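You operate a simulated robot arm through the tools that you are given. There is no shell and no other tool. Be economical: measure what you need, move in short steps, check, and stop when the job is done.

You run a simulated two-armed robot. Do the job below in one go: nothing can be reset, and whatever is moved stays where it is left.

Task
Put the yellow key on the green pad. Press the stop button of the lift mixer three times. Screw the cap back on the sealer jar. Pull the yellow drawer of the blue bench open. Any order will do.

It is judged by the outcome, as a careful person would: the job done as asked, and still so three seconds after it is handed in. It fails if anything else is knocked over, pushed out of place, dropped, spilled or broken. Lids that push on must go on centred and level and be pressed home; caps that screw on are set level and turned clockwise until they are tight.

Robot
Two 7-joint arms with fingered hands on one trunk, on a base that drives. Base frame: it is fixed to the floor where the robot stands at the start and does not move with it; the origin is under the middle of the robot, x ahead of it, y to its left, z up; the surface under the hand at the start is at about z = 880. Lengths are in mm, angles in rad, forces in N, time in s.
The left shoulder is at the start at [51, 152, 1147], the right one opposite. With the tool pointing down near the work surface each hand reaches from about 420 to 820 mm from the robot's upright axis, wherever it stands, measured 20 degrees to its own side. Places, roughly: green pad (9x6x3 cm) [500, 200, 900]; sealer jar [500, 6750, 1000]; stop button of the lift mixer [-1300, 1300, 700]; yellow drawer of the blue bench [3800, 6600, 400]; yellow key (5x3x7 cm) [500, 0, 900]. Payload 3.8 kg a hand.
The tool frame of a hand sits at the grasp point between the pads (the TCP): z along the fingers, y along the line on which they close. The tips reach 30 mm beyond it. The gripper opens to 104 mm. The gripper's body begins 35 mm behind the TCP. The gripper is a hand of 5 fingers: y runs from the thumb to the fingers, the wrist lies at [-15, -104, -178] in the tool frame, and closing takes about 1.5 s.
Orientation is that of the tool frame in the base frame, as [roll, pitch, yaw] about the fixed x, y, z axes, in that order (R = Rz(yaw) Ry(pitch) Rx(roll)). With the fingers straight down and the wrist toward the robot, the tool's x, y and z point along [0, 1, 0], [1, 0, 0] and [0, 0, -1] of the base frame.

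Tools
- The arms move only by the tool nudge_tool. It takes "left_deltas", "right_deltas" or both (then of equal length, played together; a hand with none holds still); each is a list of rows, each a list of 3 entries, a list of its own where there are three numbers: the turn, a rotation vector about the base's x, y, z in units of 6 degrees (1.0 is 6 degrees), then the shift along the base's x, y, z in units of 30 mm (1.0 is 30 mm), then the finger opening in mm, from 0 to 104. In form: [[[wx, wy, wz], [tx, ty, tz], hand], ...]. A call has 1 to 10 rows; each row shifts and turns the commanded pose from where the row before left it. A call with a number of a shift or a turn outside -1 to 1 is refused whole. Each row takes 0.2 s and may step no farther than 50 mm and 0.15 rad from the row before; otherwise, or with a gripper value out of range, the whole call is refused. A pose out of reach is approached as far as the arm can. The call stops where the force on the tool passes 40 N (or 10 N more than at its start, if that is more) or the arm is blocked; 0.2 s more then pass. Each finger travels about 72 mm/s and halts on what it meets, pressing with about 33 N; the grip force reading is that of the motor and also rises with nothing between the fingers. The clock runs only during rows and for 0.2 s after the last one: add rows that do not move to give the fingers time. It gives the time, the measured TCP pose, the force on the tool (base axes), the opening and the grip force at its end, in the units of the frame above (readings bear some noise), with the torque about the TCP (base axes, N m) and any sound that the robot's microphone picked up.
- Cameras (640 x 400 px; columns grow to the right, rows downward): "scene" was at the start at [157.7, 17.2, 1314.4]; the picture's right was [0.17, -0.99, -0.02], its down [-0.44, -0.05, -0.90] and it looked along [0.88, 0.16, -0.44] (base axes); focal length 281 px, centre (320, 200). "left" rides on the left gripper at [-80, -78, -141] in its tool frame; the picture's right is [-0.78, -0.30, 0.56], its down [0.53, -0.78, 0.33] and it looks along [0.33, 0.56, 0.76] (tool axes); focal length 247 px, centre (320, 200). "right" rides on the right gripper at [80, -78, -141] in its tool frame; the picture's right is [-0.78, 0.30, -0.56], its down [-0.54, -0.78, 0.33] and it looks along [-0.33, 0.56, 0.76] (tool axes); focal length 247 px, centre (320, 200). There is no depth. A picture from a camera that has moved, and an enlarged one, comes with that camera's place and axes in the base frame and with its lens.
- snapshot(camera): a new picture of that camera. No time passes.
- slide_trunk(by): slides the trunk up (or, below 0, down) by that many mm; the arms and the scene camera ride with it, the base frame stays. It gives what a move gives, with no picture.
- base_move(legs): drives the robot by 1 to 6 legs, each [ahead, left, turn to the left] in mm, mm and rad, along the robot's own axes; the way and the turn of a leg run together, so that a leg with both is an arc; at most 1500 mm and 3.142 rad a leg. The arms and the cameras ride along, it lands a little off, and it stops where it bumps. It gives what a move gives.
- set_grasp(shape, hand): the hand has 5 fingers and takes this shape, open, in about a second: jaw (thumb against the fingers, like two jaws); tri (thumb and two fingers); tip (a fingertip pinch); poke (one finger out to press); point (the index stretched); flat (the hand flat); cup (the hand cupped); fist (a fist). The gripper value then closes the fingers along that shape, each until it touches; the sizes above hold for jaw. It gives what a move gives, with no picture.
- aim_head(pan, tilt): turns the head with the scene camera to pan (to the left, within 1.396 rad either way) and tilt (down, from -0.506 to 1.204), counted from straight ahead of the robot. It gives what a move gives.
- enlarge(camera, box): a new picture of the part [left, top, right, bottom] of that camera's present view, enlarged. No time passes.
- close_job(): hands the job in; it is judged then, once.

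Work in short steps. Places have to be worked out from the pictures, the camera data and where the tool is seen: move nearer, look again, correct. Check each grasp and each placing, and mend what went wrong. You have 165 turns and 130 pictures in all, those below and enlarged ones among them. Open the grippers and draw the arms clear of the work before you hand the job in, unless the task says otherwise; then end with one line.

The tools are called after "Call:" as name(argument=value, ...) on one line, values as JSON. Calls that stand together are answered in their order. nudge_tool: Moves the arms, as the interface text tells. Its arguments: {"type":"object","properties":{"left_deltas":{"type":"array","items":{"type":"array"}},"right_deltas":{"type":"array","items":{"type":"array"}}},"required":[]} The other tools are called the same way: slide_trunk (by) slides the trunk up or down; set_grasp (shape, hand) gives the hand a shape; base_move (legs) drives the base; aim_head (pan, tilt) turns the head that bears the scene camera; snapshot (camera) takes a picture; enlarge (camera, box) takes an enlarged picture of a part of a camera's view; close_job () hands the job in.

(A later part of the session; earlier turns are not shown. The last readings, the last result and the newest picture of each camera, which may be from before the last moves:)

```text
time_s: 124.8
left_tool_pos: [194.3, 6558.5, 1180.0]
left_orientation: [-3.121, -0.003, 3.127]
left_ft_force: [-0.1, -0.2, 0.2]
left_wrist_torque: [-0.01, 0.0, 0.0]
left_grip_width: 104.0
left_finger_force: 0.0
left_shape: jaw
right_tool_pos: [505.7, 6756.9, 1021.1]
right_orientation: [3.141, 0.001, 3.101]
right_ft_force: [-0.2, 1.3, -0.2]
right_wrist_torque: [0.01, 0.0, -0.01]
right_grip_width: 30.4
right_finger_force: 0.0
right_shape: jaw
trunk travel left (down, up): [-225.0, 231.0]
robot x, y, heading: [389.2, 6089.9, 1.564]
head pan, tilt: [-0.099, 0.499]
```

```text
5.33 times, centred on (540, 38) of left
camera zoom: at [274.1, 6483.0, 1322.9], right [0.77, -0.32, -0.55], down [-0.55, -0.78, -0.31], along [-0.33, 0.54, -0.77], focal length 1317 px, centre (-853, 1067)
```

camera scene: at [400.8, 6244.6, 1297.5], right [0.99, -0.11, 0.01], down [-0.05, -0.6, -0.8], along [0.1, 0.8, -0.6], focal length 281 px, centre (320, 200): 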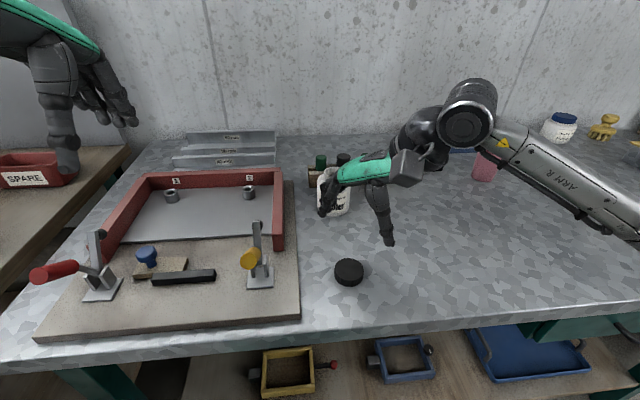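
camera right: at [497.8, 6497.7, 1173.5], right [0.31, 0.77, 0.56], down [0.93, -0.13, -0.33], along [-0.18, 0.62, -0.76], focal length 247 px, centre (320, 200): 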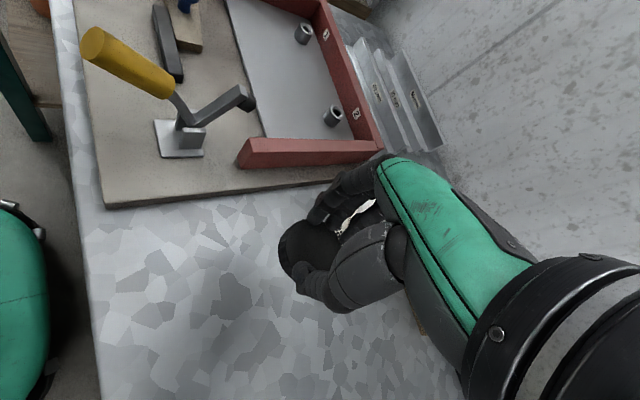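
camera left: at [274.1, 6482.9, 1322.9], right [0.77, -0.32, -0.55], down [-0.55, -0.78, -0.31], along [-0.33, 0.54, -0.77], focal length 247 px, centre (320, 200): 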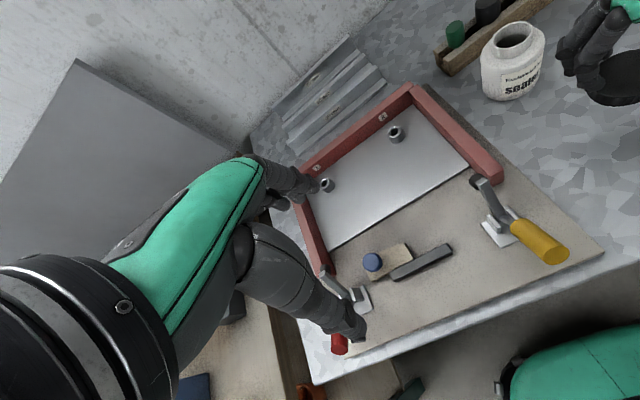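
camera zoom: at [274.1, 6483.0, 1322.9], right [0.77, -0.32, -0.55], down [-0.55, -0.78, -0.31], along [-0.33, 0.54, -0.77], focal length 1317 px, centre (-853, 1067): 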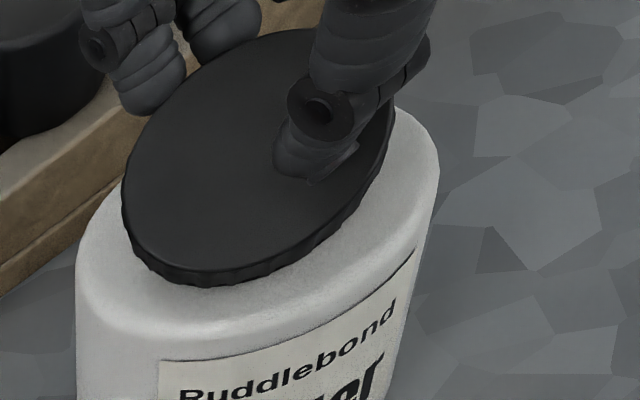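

The fingers closed above the lowered cap without touching. I open, shift 5 mm to −x, lower 14 mm and close again.

Call:
nudge_tool(right_deltas=[[[0, 0, 0], [0, 0, 0.2], 50], [[0, 0, 0], [0, 0, 0.1], 70], [[0, 0, 0], [-0.17, 0, 0], 88], [[0, 0, 0], [0, 0, 0], 88], [[0, 0, 0], [0, 0, -0.35], 88], [[0, 0, 0], [0, 0, -0.35], 88], [[0, 0, 0], [0, 0, -0.1], 88], [[0, 0, 0], [0, 0, 0], 88]])

Call:
enlarge(camera="scene", box=[310, 140, 380, 200])

Call:
enlarge(camera="right", box=[220, 140, 380, 300])

```text
time_s: 126.6
left_tool_pos: [195.1, 6557.5, 1178.9]
left_orientation: [-3.121, -0.006, 3.126]
left_ft_force: [0.2, 0.3, 0.0]
left_wrist_torque: [0.01, -0.04, -0.04]
left_grip_width: 104.0
left_finger_force: 0.0
left_shape: jaw
right_tool_pos: [499.5, 6755.6, 1004.5]
right_orientation: [3.141, -0.002, 3.1]
right_ft_force: [0.4, -0.2, -1.3]
right_wrist_torque: [0.01, -0.01, -0.01]
right_grip_width: 87.7
right_finger_force: 0.0
right_shape: jaw
trunk travel left (down, up): [-225.0, 231.0]
robot x, y, heading: [391.2, 6087.4, 1.561]
head pan, tilt: [-0.099, 0.499]
```

```text
6.67 times, centred on (345, 170) of scene
camera zoom: at [401.3, 6244.0, 1297.6], right [0.99, -0.11, 0.01], down [-0.05, -0.59, -0.8], along [0.1, 0.8, -0.6], focal length 1876 px, centre (153, 400)
```

zoom: 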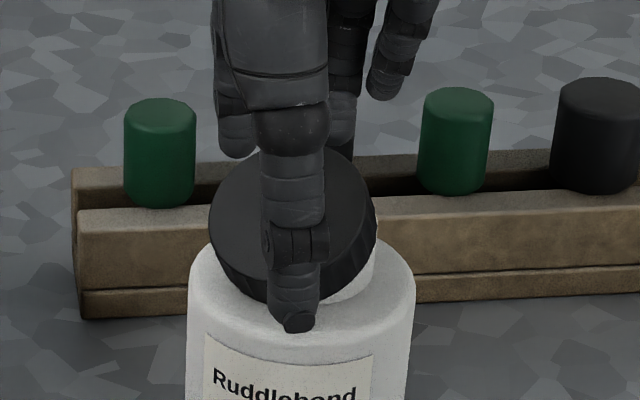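

```text
2.50 times, centred on (300, 220) of right
camera zoom: at [416.3, 6681.9, 1147.6], right [0.79, 0.26, 0.56], down [0.5, -0.8, -0.33], along [0.36, 0.54, -0.76], focal length 617 px, centre (370, 150)
```

zoom: 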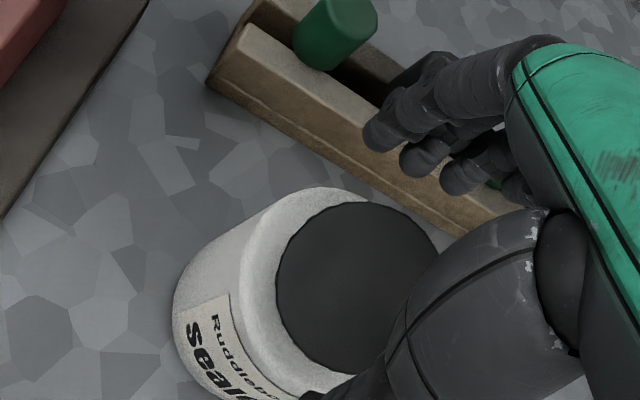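

The thumb is now below the rim on the near side; I close to grip the cap.

Call:
nudge_tool(right_deltas=[[[0, 0, 0], [0, 0, 0], 75], [[0, 0, 0], [0, 0, 0], 65], [[0, 0, 0], [0, 0, 0], 58], [[0, 0, 0], [0, 0, 0], 50], [[0, 0, 0], [0, 0, 0], 42], [[0, 0, 0], [0, 0, 0], 35], [[0, 0, 0], [0, 0, 0], 30], [[0, 0, 0], [0, 0, 0], 30]])

Call:
enlarge(camera="scene", box=[310, 140, 380, 200])

Call:
enlarge(camera="left", box=[490, 0, 590, 75])

```text
time_s: 128.4
left_tool_pos: [194.3, 6557.1, 1180.5]
left_orientation: [-3.119, -0.002, 3.128]
left_ft_force: [-0.2, -0.5, 0.1]
left_wrist_torque: [0.01, 0.01, -0.01]
left_grip_width: 103.9
left_finger_force: 0.0
left_shape: jaw
right_tool_pos: [499.6, 6756.1, 1006.2]
right_orientation: [3.141, 0.001, 3.099]
right_ft_force: [-1.2, 0.5, 5.6]
right_wrist_torque: [0.13, 0.03, 0.0]
right_grip_width: 35.5
right_finger_force: 32.5
right_shape: jaw
trunk travel left (down, up): [-225.0, 231.0]
robot x, y, heading: [389.3, 6087.8, 1.559]
head pan, tilt: [-0.099, 0.499]
```

```text
6.67 times, centred on (345, 170) of scene
camera zoom: at [400.9, 6243.5, 1297.8], right [0.99, -0.11, 0.01], down [-0.05, -0.59, -0.8], along [0.1, 0.8, -0.6], focal length 1876 px, centre (153, 400)
```

zoom: 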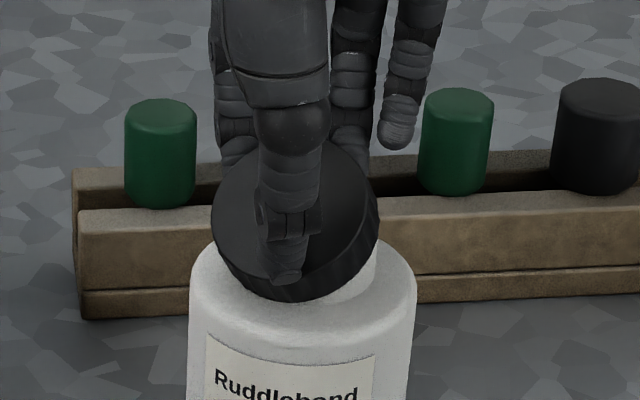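

```text
5.33 times, centred on (540, 38) of left
camera zoom: at [273.7, 6482.3, 1323.1], right [0.77, -0.32, -0.55], down [-0.55, -0.78, -0.31], along [-0.33, 0.55, -0.77], focal length 1317 px, centre (-853, 1067)
```

zoom: 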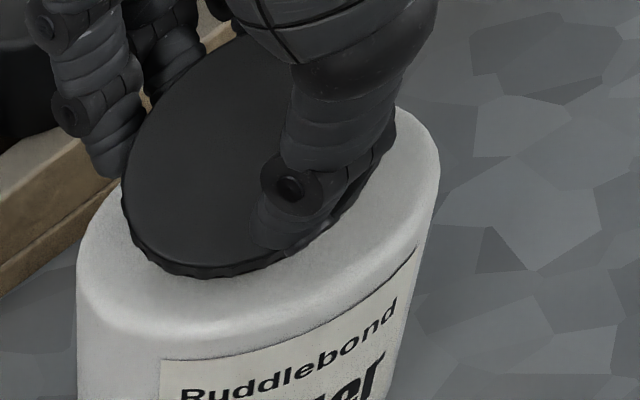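

Gripped (32 N). I lift slowly and check that it comes along.

Call:
nudge_tool(right_deltas=[[[0, 0, 0], [0, 0, 0.2], 30], [[0, 0, 0], [0, 0, 0.3], 30], [[0, 0, 0], [0, 0, 0.5], 30], [[0, 0, 0], [0, 0, 0.5], 30], [[0, 0, 0], [0, 0, 0.3], 30]])

Call:
enlarge(camera="scene", box=[300, 120, 400, 220])

Call:
enlarge(camera="left", box=[490, 0, 590, 75])

```text
time_s: 129.6
left_tool_pos: [195.1, 6557.4, 1180.0]
left_orientation: [-3.122, -0.003, 3.125]
left_ft_force: [-0.6, -0.2, 0.9]
left_wrist_torque: [-0.05, -0.02, 0.0]
left_grip_width: 104.1
left_finger_force: 0.0
left_shape: jaw
right_tool_pos: [500.0, 6755.3, 1059.6]
right_orientation: [-3.141, -0.001, 3.1]
right_ft_force: [0.1, -0.1, -2.6]
right_wrist_torque: [-0.02, 0.02, -0.01]
right_grip_width: 34.5
right_finger_force: 32.6
right_shape: jaw
trunk travel left (down, up): [-225.0, 231.0]
robot x, y, heading: [389.5, 6088.7, 1.563]
head pan, tilt: [-0.099, 0.499]
```

```text
4.00 times, centred on (350, 170) of scene
camera zoom: at [401.2, 6244.2, 1297.6], right [0.99, -0.11, 0.01], down [-0.05, -0.6, -0.8], along [0.1, 0.8, -0.6], focal length 1126 px, centre (200, 320)
```

zoom: 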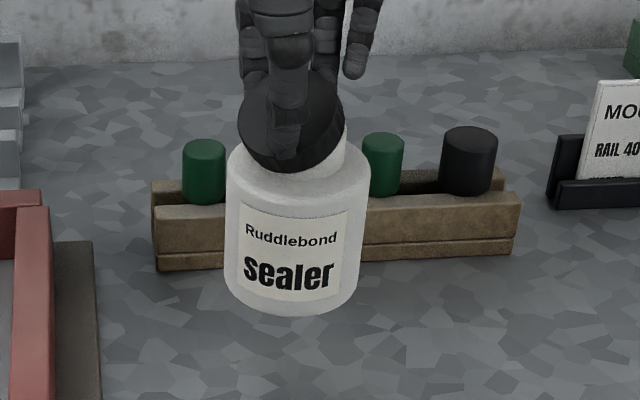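

```text
5.33 times, centred on (540, 38) of left
camera zoom: at [274.1, 6483.1, 1322.8], right [0.77, -0.32, -0.55], down [-0.55, -0.78, -0.31], along [-0.33, 0.54, -0.77], focal length 1317 px, centre (-853, 1067)
```

zoom: 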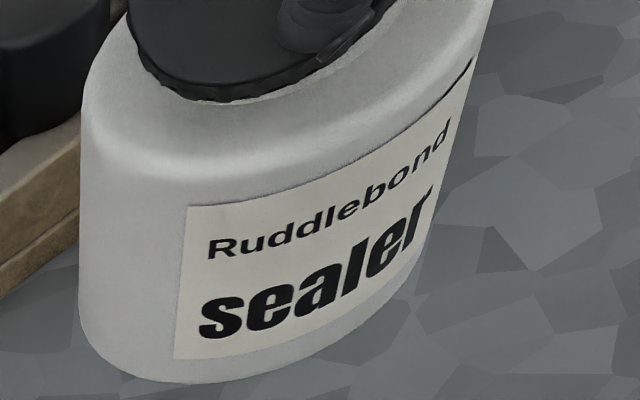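

The jar came up too, the tilted cap jammed on its neck. I lower it straight back down gently.

Call:
nudge_tool(right_deltas=[[[0, 0, 0], [0, 0, -0.3], 30], [[0, 0, 0], [0, 0, -0.4], 30], [[0, 0, 0], [0, 0, -0.4], 30], [[0, 0, 0], [0, 0, -0.3], 30], [[0, 0, 0], [0, 0, -0.2], 30], [[0, 0, 0], [0, 0, -0.1], 30], [[0, 0, 0], [0, 0, 0], 30]])

Call:
enlarge(camera="scene", box=[300, 120, 400, 220])

```text
time_s: 131.2
left_tool_pos: [195.7, 6559.3, 1179.8]
left_orientation: [-3.12, -0.005, 3.126]
left_ft_force: [-1.0, -0.6, 0.5]
left_wrist_torque: [0.0, -0.04, 0.0]
left_grip_width: 103.9
left_finger_force: 0.1
left_shape: jaw
right_tool_pos: [499.6, 6755.4, 1009.8]
right_orientation: [-3.141, 0.001, 3.099]
right_ft_force: [-0.1, 0.6, -2.8]
right_wrist_torque: [0.0, 0.05, 0.0]
right_grip_width: 35.1
right_finger_force: 32.7
right_shape: jaw
trunk travel left (down, up): [-225.0, 231.0]
robot x, y, heading: [389.5, 6086.8, 1.56]
head pan, tilt: [-0.099, 0.499]
```

```text
4.00 times, centred on (350, 170) of scene
camera zoom: at [401.4, 6244.3, 1297.6], right [0.99, -0.11, 0.01], down [-0.05, -0.6, -0.8], along [0.1, 0.8, -0.6], focal length 1126 px, centre (200, 320)
```

zoom: 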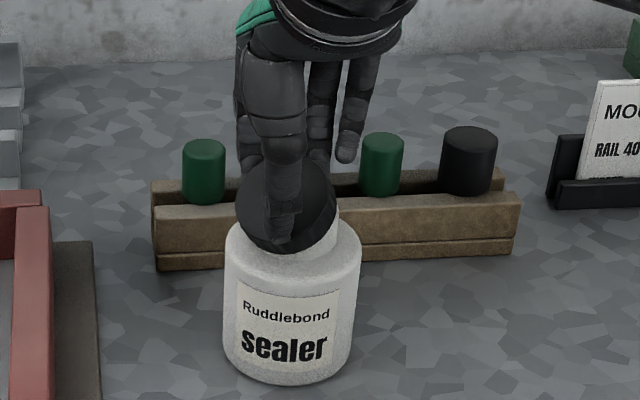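

Still hanging a few mm; I lower the rest.

Call:
nudge_tool(right_deltas=[[[0, 0, 0], [0, 0, -0.07], 30], [[0, 0, 0], [0, 0, -0.06], 30], [[0, 0, 0], [0, 0, 0], 30]])

Call:
nudge_tool(right_deltas=[[[0, 0, 0], [0, 0, -0.04], 30], [[0, 0, 0], [0, 0, 0], 30]])

```text
time_s: 132.0
left_tool_pos: [195.2, 6556.7, 1180.1]
left_orientation: [-3.12, -0.004, 3.125]
left_ft_force: [0.4, 0.6, -0.5]
left_wrist_torque: [0.01, 0.01, 0.0]
left_grip_width: 103.8
left_finger_force: 0.0
left_shape: jaw
right_tool_pos: [498.9, 6755.8, 1007.1]
right_orientation: [3.14, -0.003, 3.099]
right_ft_force: [-0.2, 3.1, 8.9]
right_wrist_torque: [0.12, -0.05, 0.05]
right_grip_width: 35.1
right_finger_force: 33.1
right_shape: jaw
trunk travel left (down, up): [-225.0, 231.0]
robot x, y, heading: [390.1, 6090.4, 1.566]
head pan, tilt: [-0.099, 0.499]
```

```text
time_s: 132.6
left_tool_pos: [195.0, 6556.8, 1179.9]
left_orientation: [-3.123, -0.003, 3.127]
left_ft_force: [-0.4, 0.0, -0.7]
left_wrist_torque: [0.05, -0.01, 0.01]
left_grip_width: 103.8
left_finger_force: 0.2
left_shape: jaw
right_tool_pos: [498.7, 6755.3, 1007.0]
right_orientation: [3.14, -0.001, 3.099]
right_ft_force: [-0.4, 3.8, 12.0]
right_wrist_torque: [0.23, -0.12, 0.03]
right_grip_width: 35.0
right_finger_force: 33.1
right_shape: jaw
trunk travel left (down, up): [-225.0, 231.0]
robot x, y, heading: [389.1, 6090.0, 1.558]
head pan, tilt: [-0.099, 0.499]
```

The jar stands on the table again. I release the cap and raise the hand to see clearly how it leans.

Call:
nudge_tool(right_deltas=[[[0, 0, 0], [0, 0, 0.08], 36], [[0, 0, 0], [0, 0, 0], 40], [[0, 0, 0], [0, 0, 0], 46], [[0, 0, 0], [0, 0, 0], 54], [[0, 0, 0], [0, 0, 0], 64], [[0, 0, 0], [0, 0, 0], 76], [[0, 0, 0], [0, 0, 0], 88], [[0, 0, 0], [0, 0, 0], 96], [[0, 0, 0], [0, 0, 0.5], 96], [[0, 0, 0], [0, 0, 1], 96]])

Call:
nudge_tool(right_deltas=[[[0, 0, 0], [0, 0, 1], 96], [[0, 0, 0], [0, 0, 1], 96], [[0, 0, 0], [0.5, 0, 1], 96], [[0, 0, 0], [1, 0, 0], 96], [[0, 0, 0], [1, 0, 0], 96], [[0, 0, 0], [1, 0, 0], 96]])

Call:
enlarge(camera="scene", box=[310, 140, 380, 220])

Call:
enlarge(camera="left", box=[490, 0, 590, 75])

Call:
snapshot(camera="right")

```text
time_s: 134.8
left_tool_pos: [194.6, 6557.4, 1181.0]
left_orientation: [-3.121, -0.003, 3.126]
left_ft_force: [0.9, 0.4, -0.7]
left_wrist_torque: [0.0, 0.02, 0.0]
left_grip_width: 103.7
left_finger_force: 0.1
left_shape: jaw
right_tool_pos: [499.5, 6755.4, 1052.0]
right_orientation: [3.141, -0.001, 3.099]
right_ft_force: [1.2, 0.3, 0.4]
right_wrist_torque: [0.01, -0.01, -0.02]
right_grip_width: 95.8
right_finger_force: 0.1
right_shape: jaw
trunk travel left (down, up): [-225.0, 231.0]
robot x, y, heading: [392.2, 6089.0, 1.564]
head pan, tilt: [-0.099, 0.499]
```

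```text
time_s: 136.2
left_tool_pos: [195.9, 6556.5, 1179.9]
left_orientation: [-3.12, -0.006, 3.127]
left_ft_force: [-0.4, -0.1, -0.1]
left_wrist_torque: [-0.01, 0.01, -0.01]
left_grip_width: 103.9
left_finger_force: 0.0
left_shape: jaw
right_tool_pos: [603.7, 6756.2, 1142.4]
right_orientation: [-3.141, -0.002, 3.1]
right_ft_force: [0.3, 0.1, 0.0]
right_wrist_torque: [0.0, 0.05, -0.02]
right_grip_width: 95.9
right_finger_force: 0.1
right_shape: jaw
trunk travel left (down, up): [-225.0, 231.0]
robot x, y, heading: [387.5, 6090.9, 1.559]
head pan, tilt: [-0.099, 0.499]
```

```text
5.00 times, centred on (345, 180) of scene
camera zoom: at [402.1, 6243.8, 1297.7], right [0.99, -0.11, 0.01], down [-0.05, -0.59, -0.8], along [0.09, 0.8, -0.6], focal length 1407 px, centre (195, 300)
```

zoom: 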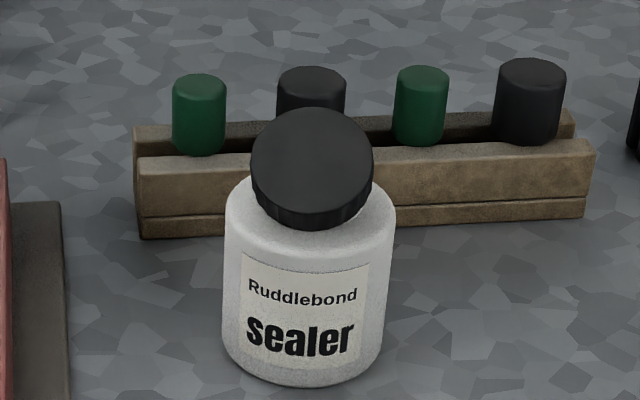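

```text
5.33 times, centred on (540, 38) of left
camera zoom: at [274.9, 6482.6, 1323.1], right [0.77, -0.32, -0.55], down [-0.55, -0.78, -0.31], along [-0.33, 0.54, -0.77], focal length 1317 px, centre (-853, 1067)
```

zoom: 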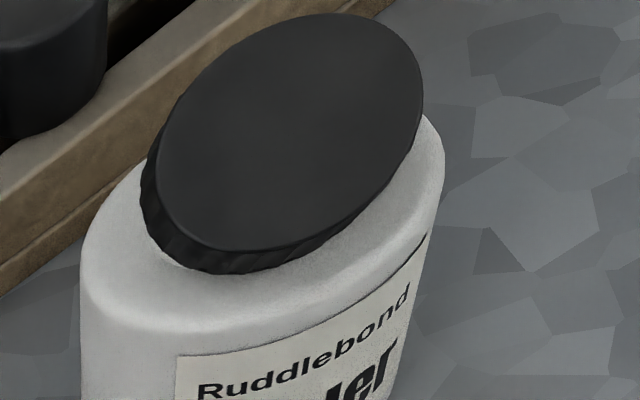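

```text
33 pictures are left
camera right: at [519.9, 6682.4, 1283.7], right [0.79, 0.26, 0.56], down [0.5, -0.8, -0.33], along [0.36, 0.54, -0.76], focal length 247 px, centre (320, 200)
```

right: 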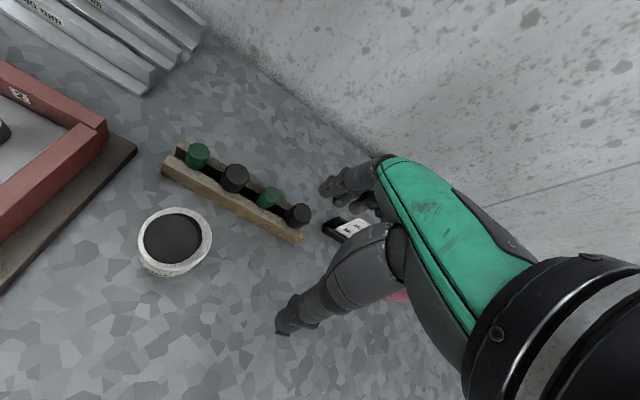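

Only 33 pictures remain, so I go sparingly. The cap now leans straight toward the robot: near edge hooked below the rim, far edge up (axis ≈ [513, 6757]). Like a lid, I press its high far edge down with closed fingertips: first I bring them above it.

Call:
nudge_tool(right_deltas=[[[0, 0, 0], [-0.8, 0.2, 0], 40], [[0, 0, 0], [-0.8, 0.2, 0], 10], [[0, 0, 0], [-0.8, 0.2, -0.4], 0], [[0, 0, 0], [-0.7, 0.1, -0.8], 0], [[0, 0, 0], [0, 0, -0.8], 0], [[0, 0, 0], [0, 0, -0.5], 0], [[0, 0, 0], [0, 0, 0], 0], [[0, 0, 0], [0, 0, 0], 0]])

Call:
enlarge(camera="scene", box=[305, 120, 385, 210])

```text
time_s: 138.0
left_tool_pos: [194.5, 6557.4, 1180.1]
left_orientation: [-3.12, -0.006, 3.127]
left_ft_force: [-0.8, 0.3, 0.8]
left_wrist_torque: [0.01, -0.03, 0.01]
left_grip_width: 104.0
left_finger_force: 0.1
left_shape: jaw
right_tool_pos: [512.0, 6777.1, 1065.6]
right_orientation: [-3.141, 0.002, 3.1]
right_ft_force: [1.1, 0.4, -0.6]
right_wrist_torque: [-0.03, 0.02, 0.01]
right_grip_width: 0.2
right_finger_force: 32.8
right_shape: jaw
trunk travel left (down, up): [-225.0, 231.0]
robot x, y, heading: [390.7, 6089.5, 1.559]
head pan, tilt: [-0.099, 0.499]
```

```text
4.44 times, centred on (345, 165) of scene
camera zoom: at [401.5, 6244.0, 1297.6], right [0.99, -0.11, 0.01], down [-0.05, -0.59, -0.8], along [0.1, 0.8, -0.6], focal length 1250 px, centre (209, 356)
```

zoom: 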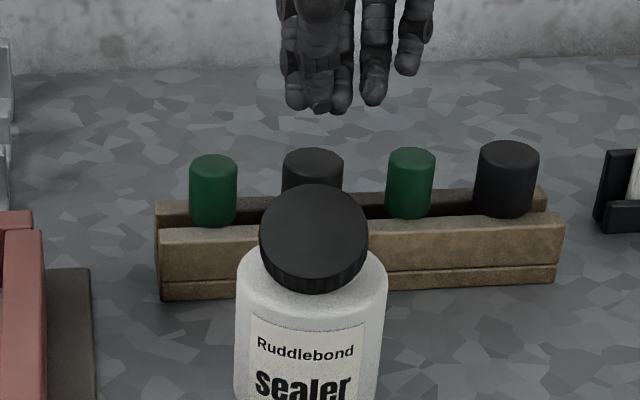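

Tips are ~36 mm above the high edge. I lower to contact and press.

Call:
nudge_tool(right_deltas=[[[0, 0, 0], [0, 0, -0.5], 0], [[0, 0, 0], [0, 0, -0.4], 0], [[0, 0, 0], [0, 0, -0.2], 0], [[0, 0, 0], [0, 0, 0], 0]])

Call:
nudge_tool(right_deltas=[[[0, 0, 0], [0, 0, -0.12], 0], [[0, 0, 0], [0, 0, -0.1], 0], [[0, 0, 0], [0, 0, 0], 0]])

```text
time_s: 139.0
left_tool_pos: [194.1, 6557.0, 1180.0]
left_orientation: [-3.12, -0.006, 3.126]
left_ft_force: [-0.1, -0.4, 1.0]
left_wrist_torque: [0.05, -0.01, -0.03]
left_grip_width: 103.9
left_finger_force: 0.1
left_shape: jaw
right_tool_pos: [512.5, 6777.6, 1034.7]
right_orientation: [3.141, 0.001, 3.1]
right_ft_force: [0.0, -0.1, 0.2]
right_wrist_torque: [-0.02, 0.0, 0.02]
right_grip_width: 0.0
right_finger_force: 32.5
right_shape: jaw
trunk travel left (down, up): [-225.0, 231.0]
robot x, y, heading: [391.9, 6091.9, 1.564]
head pan, tilt: [-0.099, 0.499]
```

```text
time_s: 139.8
left_tool_pos: [195.8, 6558.0, 1179.5]
left_orientation: [-3.121, -0.005, 3.127]
left_ft_force: [0.5, 0.5, 0.2]
left_wrist_torque: [-0.03, -0.01, 0.0]
left_grip_width: 104.2
left_finger_force: 0.0
left_shape: jaw
right_tool_pos: [511.8, 6778.3, 1027.0]
right_orientation: [-3.141, 0.0, 3.099]
right_ft_force: [0.5, 0.1, 0.4]
right_wrist_torque: [-0.03, 0.0, 0.0]
right_grip_width: 0.0
right_finger_force: 32.8
right_shape: jaw
trunk travel left (down, up): [-225.0, 231.0]
robot x, y, heading: [390.6, 6089.5, 1.559]
head pan, tilt: [-0.099, 0.499]
```

No contact yet; I continue in small steps.

Call:
nudge_tool(right_deltas=[[[0, 0, 0], [0, 0, -0.12], 0], [[0, 0, 0], [0, 0, -0.1], 0], [[0, 0, 0], [0, 0, 0], 0]])

Call:
nudge_tool(right_deltas=[[[0, 0, 0], [0, 0, -0.1], 0], [[0, 0, 0], [0, 0, -0.08], 0], [[0, 0, 0], [0, 0, 0], 0]])

Call:
enlarge(camera="scene", box=[305, 120, 385, 210])

```text
time_s: 140.6
left_tool_pos: [194.5, 6557.9, 1180.9]
left_orientation: [-3.121, -0.004, 3.126]
left_ft_force: [-0.2, 1.2, 0.4]
left_wrist_torque: [0.0, 0.0, 0.0]
left_grip_width: 103.7
left_finger_force: 0.1
left_shape: jaw
right_tool_pos: [511.7, 6778.2, 1019.7]
right_orientation: [3.141, -0.001, 3.1]
right_ft_force: [0.2, 0.6, 1.4]
right_wrist_torque: [0.04, -0.02, 0.02]
right_grip_width: 0.1
right_finger_force: 33.1
right_shape: jaw
trunk travel left (down, up): [-225.0, 231.0]
robot x, y, heading: [393.5, 6091.1, 1.559]
head pan, tilt: [-0.099, 0.499]
```

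```text
time_s: 141.4
left_tool_pos: [195.4, 6558.4, 1180.0]
left_orientation: [-3.121, -0.004, 3.125]
left_ft_force: [0.2, 0.1, -0.2]
left_wrist_torque: [-0.02, 0.02, 0.02]
left_grip_width: 104.0
left_finger_force: 0.1
left_shape: jaw
right_tool_pos: [510.8, 6776.5, 1014.5]
right_orientation: [-3.14, 0.0, 3.1]
right_ft_force: [-0.8, 0.2, 0.9]
right_wrist_torque: [0.03, 0.01, -0.05]
right_grip_width: 0.4
right_finger_force: 32.9
right_shape: jaw
trunk travel left (down, up): [-225.0, 231.0]
robot x, y, heading: [390.2, 6089.3, 1.562]
head pan, tilt: [-0.099, 0.499]
```

```text
4.44 times, centred on (345, 165) of scene
camera zoom: at [401.2, 6244.0, 1297.6], right [0.99, -0.11, 0.01], down [-0.05, -0.59, -0.8], along [0.1, 0.8, -0.6], focal length 1250 px, centre (209, 356)
```

zoom: 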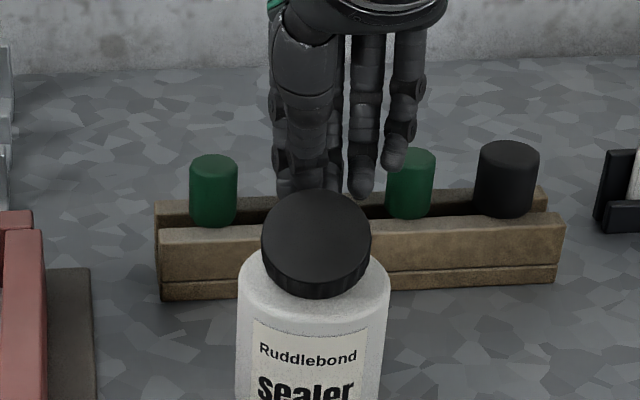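

The fingertips seem to come down just behind the far edge. I raise, move 14 mm nearer, and lower again.

Call:
nudge_tool(right_deltas=[[[0, 0, 0], [0, 0, 0.7], 0], [[0, 0, 0], [0.1, -0.47, 0.2], 0], [[0, 0, 0], [0, 0, -0.4], 0], [[0, 0, 0], [0, 0, -0.2], 0], [[0, 0, 0], [0, 0, 0], 0]])

Call:
nudge_tool(right_deltas=[[[0, 0, 0], [0, 0, -0.1], 0], [[0, 0, 0], [0, 0, -0.1], 0], [[0, 0, 0], [0, 0, 0], 0]])

Call:
nudge_tool(right_deltas=[[[0, 0, 0], [0, 0, -0.1], 0], [[0, 0, 0], [0, 0, -0.1], 0], [[0, 0, 0], [0, 0, 0], 0]])

```text
time_s: 142.6
left_tool_pos: [195.7, 6556.9, 1181.2]
left_orientation: [-3.122, -0.005, 3.128]
left_ft_force: [-0.2, -0.3, -0.2]
left_wrist_torque: [0.0, 0.01, 0.01]
left_grip_width: 103.6
left_finger_force: 0.1
left_shape: jaw
right_tool_pos: [515.4, 6762.1, 1027.2]
right_orientation: [3.134, -0.002, 3.1]
right_ft_force: [-0.4, 5.0, 18.5]
right_wrist_torque: [0.23, 0.02, -0.06]
right_grip_width: 0.0
right_finger_force: 33.0
right_shape: jaw
trunk travel left (down, up): [-225.0, 231.0]
robot x, y, heading: [391.3, 6089.8, 1.556]
head pan, tilt: [-0.099, 0.499]
```

```text
time_s: 143.4
left_tool_pos: [194.3, 6553.9, 1181.9]
left_orientation: [-3.124, -0.003, 3.126]
left_ft_force: [0.4, 0.4, -0.3]
left_wrist_torque: [0.02, -0.03, -0.03]
left_grip_width: 103.8
left_finger_force: 0.1
left_shape: jaw
right_tool_pos: [516.5, 6762.4, 1026.8]
right_orientation: [3.129, -0.005, 3.099]
right_ft_force: [1.8, 11.1, 38.2]
right_wrist_torque: [0.54, 0.06, -0.08]
right_grip_width: 0.0
right_finger_force: 33.0
right_shape: jaw
trunk travel left (down, up): [-225.0, 231.0]
robot x, y, heading: [388.8, 6089.0, 1.562]
head pan, tilt: [-0.099, 0.499]
```

```text
time_s: 144.1
left_tool_pos: [195.3, 6559.1, 1178.6]
left_orientation: [-3.119, -0.005, 3.127]
left_ft_force: [-0.2, 1.1, 0.0]
left_wrist_torque: [-0.01, -0.01, 0.03]
left_grip_width: 103.7
left_finger_force: 0.1
left_shape: jaw
right_tool_pos: [516.2, 6766.9, 1025.7]
right_orientation: [3.12, -0.008, 3.097]
right_ft_force: [1.1, 1.9, 12.1]
right_wrist_torque: [0.06, -0.14, 0.04]
right_grip_width: 0.0
right_finger_force: 33.5
right_shape: jaw
trunk travel left (down, up): [-225.0, 231.0]
robot x, y, heading: [391.9, 6089.9, 1.561]
head pan, tilt: [-0.099, 0.499]
stopped in row 3 (right hand): the force on the tool passed its limit at 51 N (the readings are from after the stop); the commanded pose is now the measured one
```

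Force went to 51 N and then relaxed to 12 N, so something gave; I look.

Call:
enlarge(camera="scene", box=[305, 120, 385, 220])

```text
4.00 times, centred on (345, 170) of scene
camera zoom: at [401.6, 6244.4, 1296.8], right [0.99, -0.11, 0.01], down [-0.05, -0.6, -0.8], along [0.1, 0.8, -0.6], focal length 1126 px, centre (220, 320)
```

zoom: 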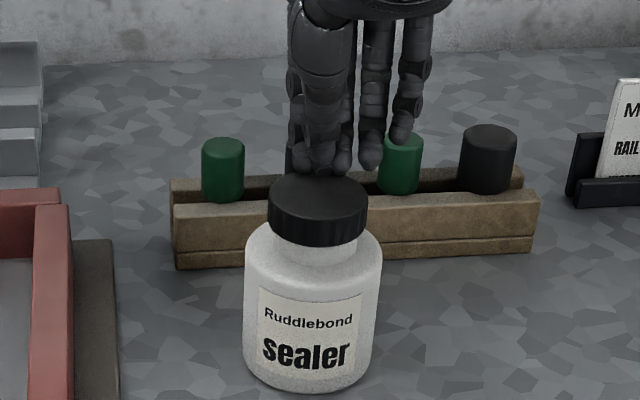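

The cap snapped level onto the neck. Axis ≈ [512.5, 6756]. I raise, open, turn the hand counter-clockwise 24° and come down around the cap.

Call:
nudge_tool(right_deltas=[[[0, 0, 0], [0, 0, 0.5], 0], [[0, 0, 0], [0, 0, 0.6], 30], [[0, 0, 1], [-0.13, -0.37, 0], 60], [[0, 0, 1], [0, 0, 0], 84], [[0, 0, 1], [0, 0, 0], 84], [[0, 0, 1], [0, 0, 0], 84], [[0, 0, 0], [0, 0, 0], 84]])

Call:
enlarge(camera="right", box=[220, 140, 420, 320])

```text
time_s: 145.7
left_tool_pos: [194.4, 6558.0, 1181.5]
left_orientation: [-3.12, -0.004, 3.125]
left_ft_force: [0.0, 0.3, 0.3]
left_wrist_torque: [-0.03, 0.0, 0.0]
left_grip_width: 103.7
left_finger_force: 0.0
left_shape: jaw
right_tool_pos: [512.4, 6755.1, 1057.1]
right_orientation: [3.122, -0.006, -2.764]
right_ft_force: [0.3, 0.1, -0.1]
right_wrist_torque: [-0.01, 0.02, 0.01]
right_grip_width: 83.8
right_finger_force: 0.0
right_shape: jaw
trunk travel left (down, up): [-225.0, 231.0]
robot x, y, heading: [392.1, 6090.6, 1.562]
head pan, tilt: [-0.099, 0.499]
```

```text
2.22 times, centred on (320, 230) of right
camera zoom: at [467.6, 6651.0, 1198.5], right [0.62, 0.55, 0.56], down [0.78, -0.52, -0.35], along [0.1, 0.65, -0.75], focal length 549 px, centre (320, 133)
```

zoom: 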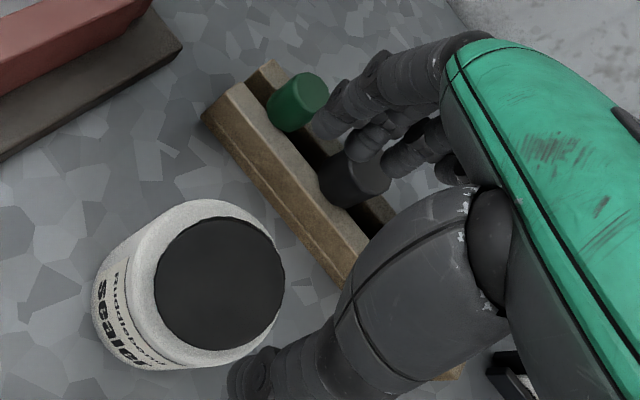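

The hand camera shows no skirt on the near side, so I check from the head whether the cap is still level.

Call:
enlarge(camera="scene", box=[315, 140, 375, 200])

```text
6.67 times, centred on (345, 170) of scene
camera zoom: at [401.3, 6244.0, 1297.6], right [0.99, -0.11, 0.01], down [-0.05, -0.59, -0.8], along [0.1, 0.8, -0.6], focal length 1876 px, centre (153, 400)
```

zoom: 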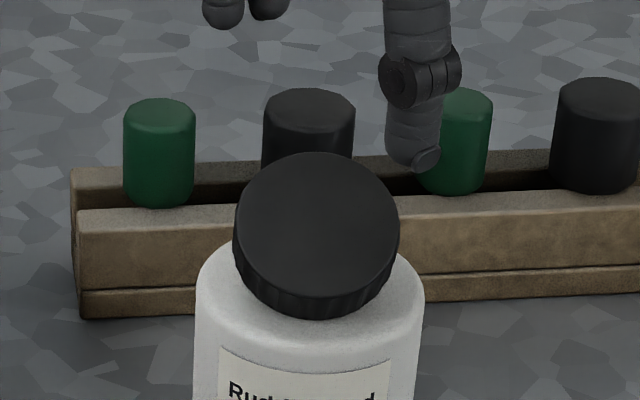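

Without the press it tips back: the cap sits some 4–5 mm too near, its far skirt on the far rim. I press the far part again and, while pressing, drag it toward +y so that it drops over the neck.

Call:
nudge_tool(right_deltas=[[[0, 0, 0], [0.05, 0.33, 0], 40], [[0, 0, 0], [0, 0, 0], 10], [[0, 0, 0], [0, 0, 0], 0], [[0, 0, 0], [0, 0, 0], 0], [[0, 0, 0], [0, 0, 0], 0], [[0, 0, 0], [0, 0, -0.5], 0], [[0, 0, 0], [0, 0, -0.3], 0], [[0, 0, 0], [0, 0, 0], 0]])

Call:
nudge_tool(right_deltas=[[[0, 0, 0], [0, 0, -0.15], 0], [[0, 0, 0], [0, 0, -0.1], 0], [[0, 0, 0], [0, 0, 0], 0]])

```text
time_s: 147.4
left_tool_pos: [195.0, 6557.6, 1180.0]
left_orientation: [-3.12, -0.005, 3.126]
left_ft_force: [-0.7, 0.1, 0.1]
left_wrist_torque: [0.02, 0.0, 0.0]
left_grip_width: 103.7
left_finger_force: 0.1
left_shape: jaw
right_tool_pos: [512.4, 6765.9, 1034.0]
right_orientation: [3.123, -0.007, -2.764]
right_ft_force: [-0.4, -0.7, 0.3]
right_wrist_torque: [0.01, 0.01, -0.01]
right_grip_width: 0.3
right_finger_force: 32.8
right_shape: jaw
trunk travel left (down, up): [-225.0, 231.0]
robot x, y, heading: [391.6, 6088.3, 1.562]
head pan, tilt: [-0.099, 0.499]
```

```text
time_s: 148.2
left_tool_pos: [194.7, 6556.7, 1179.0]
left_orientation: [-3.118, -0.005, 3.125]
left_ft_force: [0.1, 0.8, 0.8]
left_wrist_torque: [0.0, -0.01, 0.01]
left_grip_width: 103.8
left_finger_force: 0.0
left_shape: jaw
right_tool_pos: [513.1, 6765.4, 1027.5]
right_orientation: [3.121, -0.009, -2.766]
right_ft_force: [1.0, 2.2, 5.4]
right_wrist_torque: [0.12, -0.01, 0.04]
right_grip_width: 0.1
right_finger_force: 33.6
right_shape: jaw
trunk travel left (down, up): [-225.0, 231.0]
robot x, y, heading: [389.2, 6089.0, 1.562]
head pan, tilt: [-0.099, 0.499]
```

Contact (5 N). I press ~4 mm more, then drag 8 mm in +y.

Call:
nudge_tool(right_deltas=[[[0, 0, 0], [0, 0, -0.1], 0], [[0, 0, 0], [0, 0.07, -0.03], 0], [[0, 0, 0], [0, 0.07, 0], 0], [[0, 0, 0], [0, 0.07, 0], 0], [[0, 0, 0], [0, 0.07, 0], 0], [[0, 0, 0], [0, 0, 0], 0]])

Call:
enlarge(camera="scene", box=[305, 130, 385, 210])

```text
time_s: 149.7
left_tool_pos: [194.3, 6554.4, 1182.7]
left_orientation: [-3.126, -0.004, 3.126]
left_ft_force: [0.4, 0.8, -0.4]
left_wrist_torque: [-0.01, 0.01, -0.01]
left_grip_width: 104.1
left_finger_force: 0.1
left_shape: jaw
right_tool_pos: [512.3, 6770.1, 1025.0]
right_orientation: [3.118, -0.005, -2.766]
right_ft_force: [1.0, -4.0, 20.9]
right_wrist_torque: [-0.19, -0.01, -0.01]
right_grip_width: 0.0
right_finger_force: 32.6
right_shape: jaw
trunk travel left (down, up): [-225.0, 231.0]
robot x, y, heading: [391.7, 6088.0, 1.562]
head pan, tilt: [-0.099, 0.499]
```

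```text
5.00 times, centred on (345, 170) of scene
camera zoom: at [401.0, 6239.8, 1298.3], right [0.99, -0.11, 0.01], down [-0.05, -0.59, -0.8], along [0.1, 0.8, -0.59], focal length 1407 px, centre (195, 350)
```

zoom: 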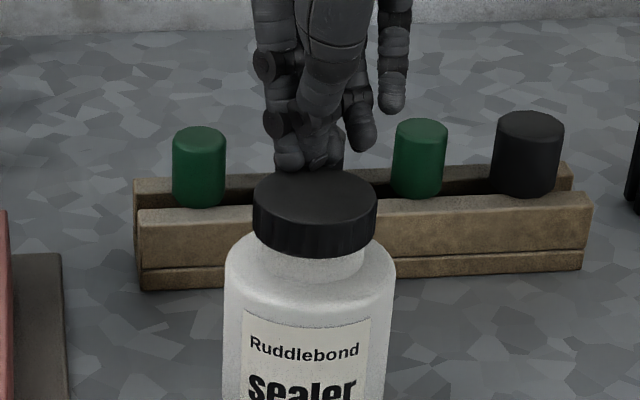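

It is level under the press and friction is dragging. I drag 8 mm further while keeping pressure.

Call:
nudge_tool(right_deltas=[[[0, 0, 0], [0, 0.08, -0.03], 0], [[0, 0, 0], [0, 0.08, 0], 0], [[0, 0, 0], [0, 0.08, 0], 0], [[0, 0, 0], [0, 0, 0], 0]])

```text
time_s: 150.7
left_tool_pos: [193.8, 6552.4, 1182.8]
left_orientation: [-3.124, -0.004, 3.126]
left_ft_force: [-0.4, -0.2, 0.1]
left_wrist_torque: [0.03, -0.01, 0.0]
left_grip_width: 104.0
left_finger_force: 0.2
left_shape: jaw
right_tool_pos: [512.1, 6775.3, 1025.9]
right_orientation: [3.112, -0.005, -2.765]
right_ft_force: [1.4, -5.0, 28.7]
right_wrist_torque: [-0.19, -0.06, 0.04]
right_grip_width: 0.1
right_finger_force: 33.1
right_shape: jaw
trunk travel left (down, up): [-225.0, 231.0]
robot x, y, heading: [392.3, 6090.2, 1.563]
head pan, tilt: [-0.099, 0.499]
```

No drop seen. I raise the hand 35 mm and look how the cap lies now.

Call:
nudge_tool(right_deltas=[[[0, 0, 0], [0, 0, 0.3], 0], [[0, 0, 0], [0, 0, 0.5], 0], [[0, 0, 0], [0, 0, 0.5], 0]])

Call:
enlarge(camera="scene", box=[315, 140, 375, 200])

```text
time_s: 151.4
left_tool_pos: [194.8, 6557.2, 1180.7]
left_orientation: [-3.123, -0.003, 3.126]
left_ft_force: [-0.2, 0.4, -0.4]
left_wrist_torque: [0.01, 0.02, -0.02]
left_grip_width: 103.8
left_finger_force: 0.1
left_shape: jaw
right_tool_pos: [512.5, 6778.4, 1058.0]
right_orientation: [3.124, -0.006, -2.764]
right_ft_force: [-0.3, -0.5, 0.8]
right_wrist_torque: [0.05, -0.01, 0.03]
right_grip_width: 0.0
right_finger_force: 32.3
right_shape: jaw
trunk travel left (down, up): [-225.0, 231.0]
robot x, y, heading: [388.0, 6091.5, 1.559]
head pan, tilt: [-0.099, 0.499]
```

```text
6.67 times, centred on (345, 170) of scene
camera zoom: at [401.0, 6242.8, 1297.7], right [0.99, -0.11, 0.01], down [-0.05, -0.59, -0.8], along [0.1, 0.8, -0.6], focal length 1876 px, centre (153, 400)
```

zoom: 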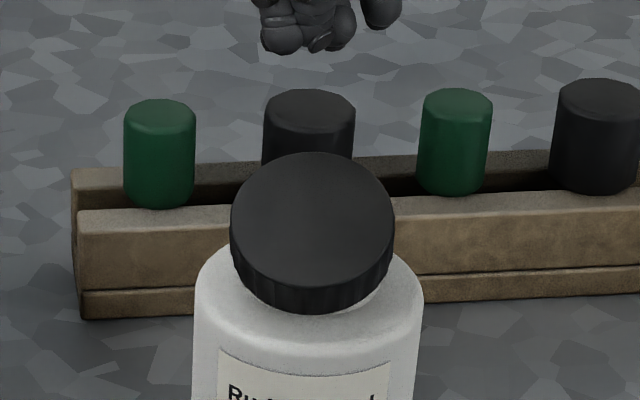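

Still tipping. New way: grip the cap across x (along the tilt axis, hand turned 90° clockwise), so it can be lifted and levelled under control. I raise and turn.

Call:
nudge_tool(right_deltas=[[[0, 0, -1], [0, 0, 0.5], 0], [[0, 0, -1], [0, -0.35, 0.5], 10], [[0, 0, -1], [0, -0.35, 0], 30], [[0, 0, -1], [0, 0, 0], 50], [[0, 0, -1], [0, 0, 0], 70], [[0, 0, -1], [0, 0, 0], 84], [[0, 0, -1], [0, 0, 0], 84], [[0, 0, -1], [0, 0, 0], 84], [[0, 0, -1], [0, 0, 0], 84], [[0, 0, -1], [0, 0, 0], 84]])

Call:
nudge_tool(right_deltas=[[[0, 0, -1], [0, 0, 0], 84], [[0, 0, -1], [0, 0, 0], 84], [[0, 0, -1], [0, 0, 0], 84], [[0, 0, -1], [0, 0, 0], 84], [[0, 0, -1], [0, 0, 0], 84], [[0, 0, -1], [0, 0, 0], 84], [[0, 0, -1], [0, 0, 0], 84], [[0, 0, -1], [0, 0, 0], 84]])

```text
time_s: 153.7
left_tool_pos: [194.2, 6557.9, 1179.8]
left_orientation: [-3.121, -0.003, 3.125]
left_ft_force: [-0.3, -0.5, 0.1]
left_wrist_torque: [-0.01, -0.01, 0.0]
left_grip_width: 103.9
left_finger_force: 0.1
left_shape: jaw
right_tool_pos: [511.9, 6758.5, 1089.2]
right_orientation: [3.122, -0.009, 2.471]
right_ft_force: [0.2, -0.2, -0.3]
right_wrist_torque: [-0.02, -0.02, 0.03]
right_grip_width: 84.0
right_finger_force: 0.0
right_shape: jaw
trunk travel left (down, up): [-225.0, 231.0]
robot x, y, heading: [390.1, 6088.8, 1.559]
head pan, tilt: [-0.099, 0.499]
```

```text
time_s: 155.4
left_tool_pos: [195.4, 6557.1, 1181.0]
left_orientation: [-3.122, -0.006, 3.125]
left_ft_force: [1.2, -0.2, -0.1]
left_wrist_torque: [-0.01, 0.02, 0.01]
left_grip_width: 103.9
left_finger_force: 0.1
left_shape: jaw
right_tool_pos: [510.3, 6726.8, 1089.6]
right_orientation: [3.123, -0.006, 1.632]
right_ft_force: [-0.1, 0.5, -0.3]
right_wrist_torque: [0.0, 0.02, 0.01]
right_grip_width: 83.8
right_finger_force: 0.0
right_shape: jaw
right hand out of reach, approached as far as the arm can: row 7, 8
trunk travel left (down, up): [-225.0, 231.0]
robot x, y, heading: [388.1, 6088.3, 1.557]
head pan, tilt: [-0.099, 0.499]
```

At this yaw the reach ends at y 6727, so I drive the base 60 mm nearer (still ~300 mm from the table edge), then take a look with the hand camera.

Call:
base_move(legs=[[60, 0, 0]])

Call:
snapshot(camera="right")

```text
time_s: 156.4
left_tool_pos: [194.9, 6614.9, 1181.3]
left_orientation: [-3.124, -0.004, 3.126]
left_ft_force: [-0.2, 0.0, 1.0]
left_wrist_torque: [0.03, 0.05, 0.01]
left_grip_width: 104.0
left_finger_force: 0.0
left_shape: jaw
right_tool_pos: [507.2, 6783.5, 1090.9]
right_orientation: [3.123, -0.011, 1.632]
right_ft_force: [0.2, 0.4, -0.4]
right_wrist_torque: [0.0, -0.01, 0.0]
right_grip_width: 83.7
right_finger_force: 0.1
right_shape: jaw
trunk travel left (down, up): [-225.0, 231.0]
robot x, y, heading: [391.5, 6147.2, 1.556]
head pan, tilt: [-0.099, 0.499]
```

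```text
25 pictures are left
camera right: at [423.2, 6857.9, 1232.0], right [0.33, -0.76, 0.56], down [-0.74, -0.58, -0.35], along [0.59, -0.29, -0.75], focal length 247 px, centre (320, 200)
```

right: 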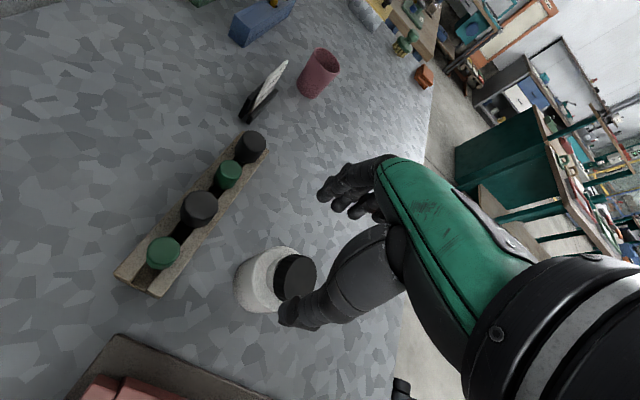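

Call:
enlarge(camera="right", box=[220, 230, 340, 330])

```text
4.00 times, centred on (280, 280) of right
camera zoom: at [423.2, 6857.9, 1232.0], right [0.33, -0.76, 0.56], down [-0.74, -0.58, -0.35], along [0.59, -0.29, -0.75], focal length 988 px, centre (480, -120)
```

zoom: 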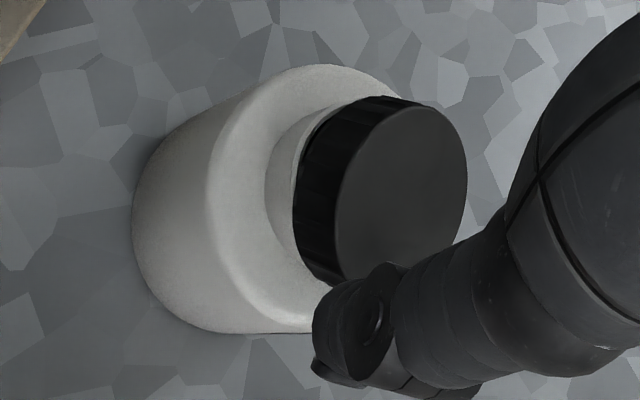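

I place the hand around the cap: TCP to [512, 6754], down to z ≈ 1007.

Call:
nudge_tool(right_deltas=[[[0, 0, 0], [0.17, -0.5, 0], 90], [[0, 0, 0], [0, -0.48, 0], 90], [[0, 0, 0], [0, 0, -0.8], 90], [[0, 0, 0], [0, 0, -0.8], 90], [[0, 0, 0], [0, 0, -0.7], 90], [[0, 0, 0], [0, 0, -0.45], 90], [[0, 0, 0], [0, 0, 0], 90]])

Call:
enlarge(camera="scene", box=[300, 150, 420, 250])

```text
time_s: 158.0
left_tool_pos: [195.9, 6617.7, 1179.8]
left_orientation: [-3.123, -0.005, 3.126]
left_ft_force: [0.1, -0.8, -0.6]
left_wrist_torque: [-0.01, 0.03, -0.02]
left_grip_width: 104.0
left_finger_force: 0.0
left_shape: jaw
right_tool_pos: [512.8, 6756.9, 1005.8]
right_orientation: [3.124, -0.008, 1.635]
right_ft_force: [0.8, 0.2, 0.4]
right_wrist_torque: [-0.01, 0.0, 0.0]
right_grip_width: 89.5
right_finger_force: 0.1
right_shape: jaw
trunk travel left (down, up): [-225.0, 231.0]
robot x, y, heading: [392.2, 6150.6, 1.557]
head pan, tilt: [-0.099, 0.499]
```

```text
4.00 times, centred on (360, 200) of scene
camera zoom: at [401.9, 6304.0, 1297.7], right [0.99, -0.11, 0.01], down [-0.05, -0.59, -0.8], along [0.1, 0.8, -0.6], focal length 1126 px, centre (160, 200)
```

zoom: 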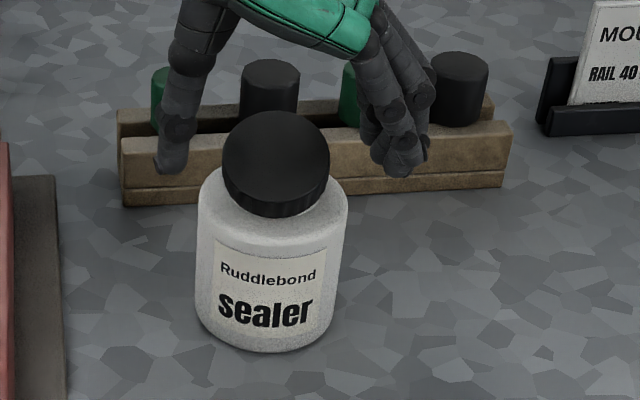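

Thumb and fingers flank the cap; it lies ~8 mm nearer and ~6 mm left of the grip line. I shift so and close.

Call:
nudge_tool(right_deltas=[[[0, 0, 0], [-0.2, -0.25, 0], 80], [[0, 0, 0], [0, 0, 0], 70], [[0, 0, 0], [0, 0, 0], 60], [[0, 0, 0], [0, 0, 0], 52], [[0, 0, 0], [0, 0, 0], 45], [[0, 0, 0], [0, 0, 0], 40], [[0, 0, 0], [0, 0, 0], 34], [[0, 0, 0], [0, 0, 0], 30], [[0, 0, 0], [0, 0, 0], 30]])

Call:
nudge_tool(right_deltas=[[[0, 0, 0], [0, 0, 0.15], 30], [[0, 0, 0], [0, 0, 0.15], 30], [[0, 0, 0], [0, 0, 0], 30]])

Call:
enlarge(camera="scene", box=[300, 150, 420, 250])

```text
time_s: 160.0
left_tool_pos: [195.2, 6617.9, 1180.3]
left_orientation: [-3.12, -0.004, 3.127]
left_ft_force: [-0.2, 0.5, -0.4]
left_wrist_torque: [-0.04, -0.01, -0.04]
left_grip_width: 103.9
left_finger_force: 0.0
left_shape: jaw
right_tool_pos: [508.0, 6750.8, 1005.3]
right_orientation: [3.122, -0.007, 1.633]
right_ft_force: [0.0, 0.0, 0.8]
right_wrist_torque: [0.03, -0.05, 0.0]
right_grip_width: 44.6
right_finger_force: 32.6
right_shape: jaw
trunk travel left (down, up): [-225.0, 231.0]
robot x, y, heading: [391.3, 6152.1, 1.56]
head pan, tilt: [-0.099, 0.499]
```

```text
time_s: 160.8
left_tool_pos: [196.2, 6617.6, 1179.3]
left_orientation: [-3.121, -0.005, 3.126]
left_ft_force: [-0.7, -0.7, 0.3]
left_wrist_torque: [-0.01, 0.01, 0.0]
left_grip_width: 104.1
left_finger_force: 0.2
left_shape: jaw
right_tool_pos: [507.1, 6750.0, 1015.0]
right_orientation: [3.123, -0.007, 1.635]
right_ft_force: [-0.7, 0.3, -0.4]
right_wrist_torque: [0.0, 0.01, 0.01]
right_grip_width: 45.2
right_finger_force: 33.3
right_shape: jaw
trunk travel left (down, up): [-225.0, 231.0]
robot x, y, heading: [390.3, 6149.7, 1.561]
head pan, tilt: [-0.099, 0.499]
```

```text
4.00 times, centred on (360, 200) of scene
camera zoom: at [401.9, 6304.4, 1297.6], right [0.99, -0.11, 0.01], down [-0.05, -0.59, -0.8], along [0.1, 0.8, -0.6], focal length 1126 px, centre (160, 200)
```

zoom: 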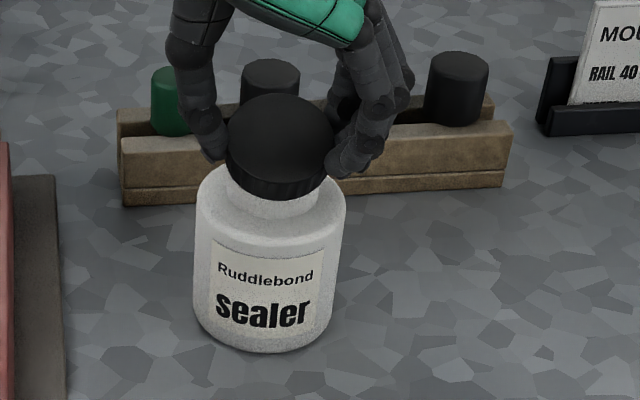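

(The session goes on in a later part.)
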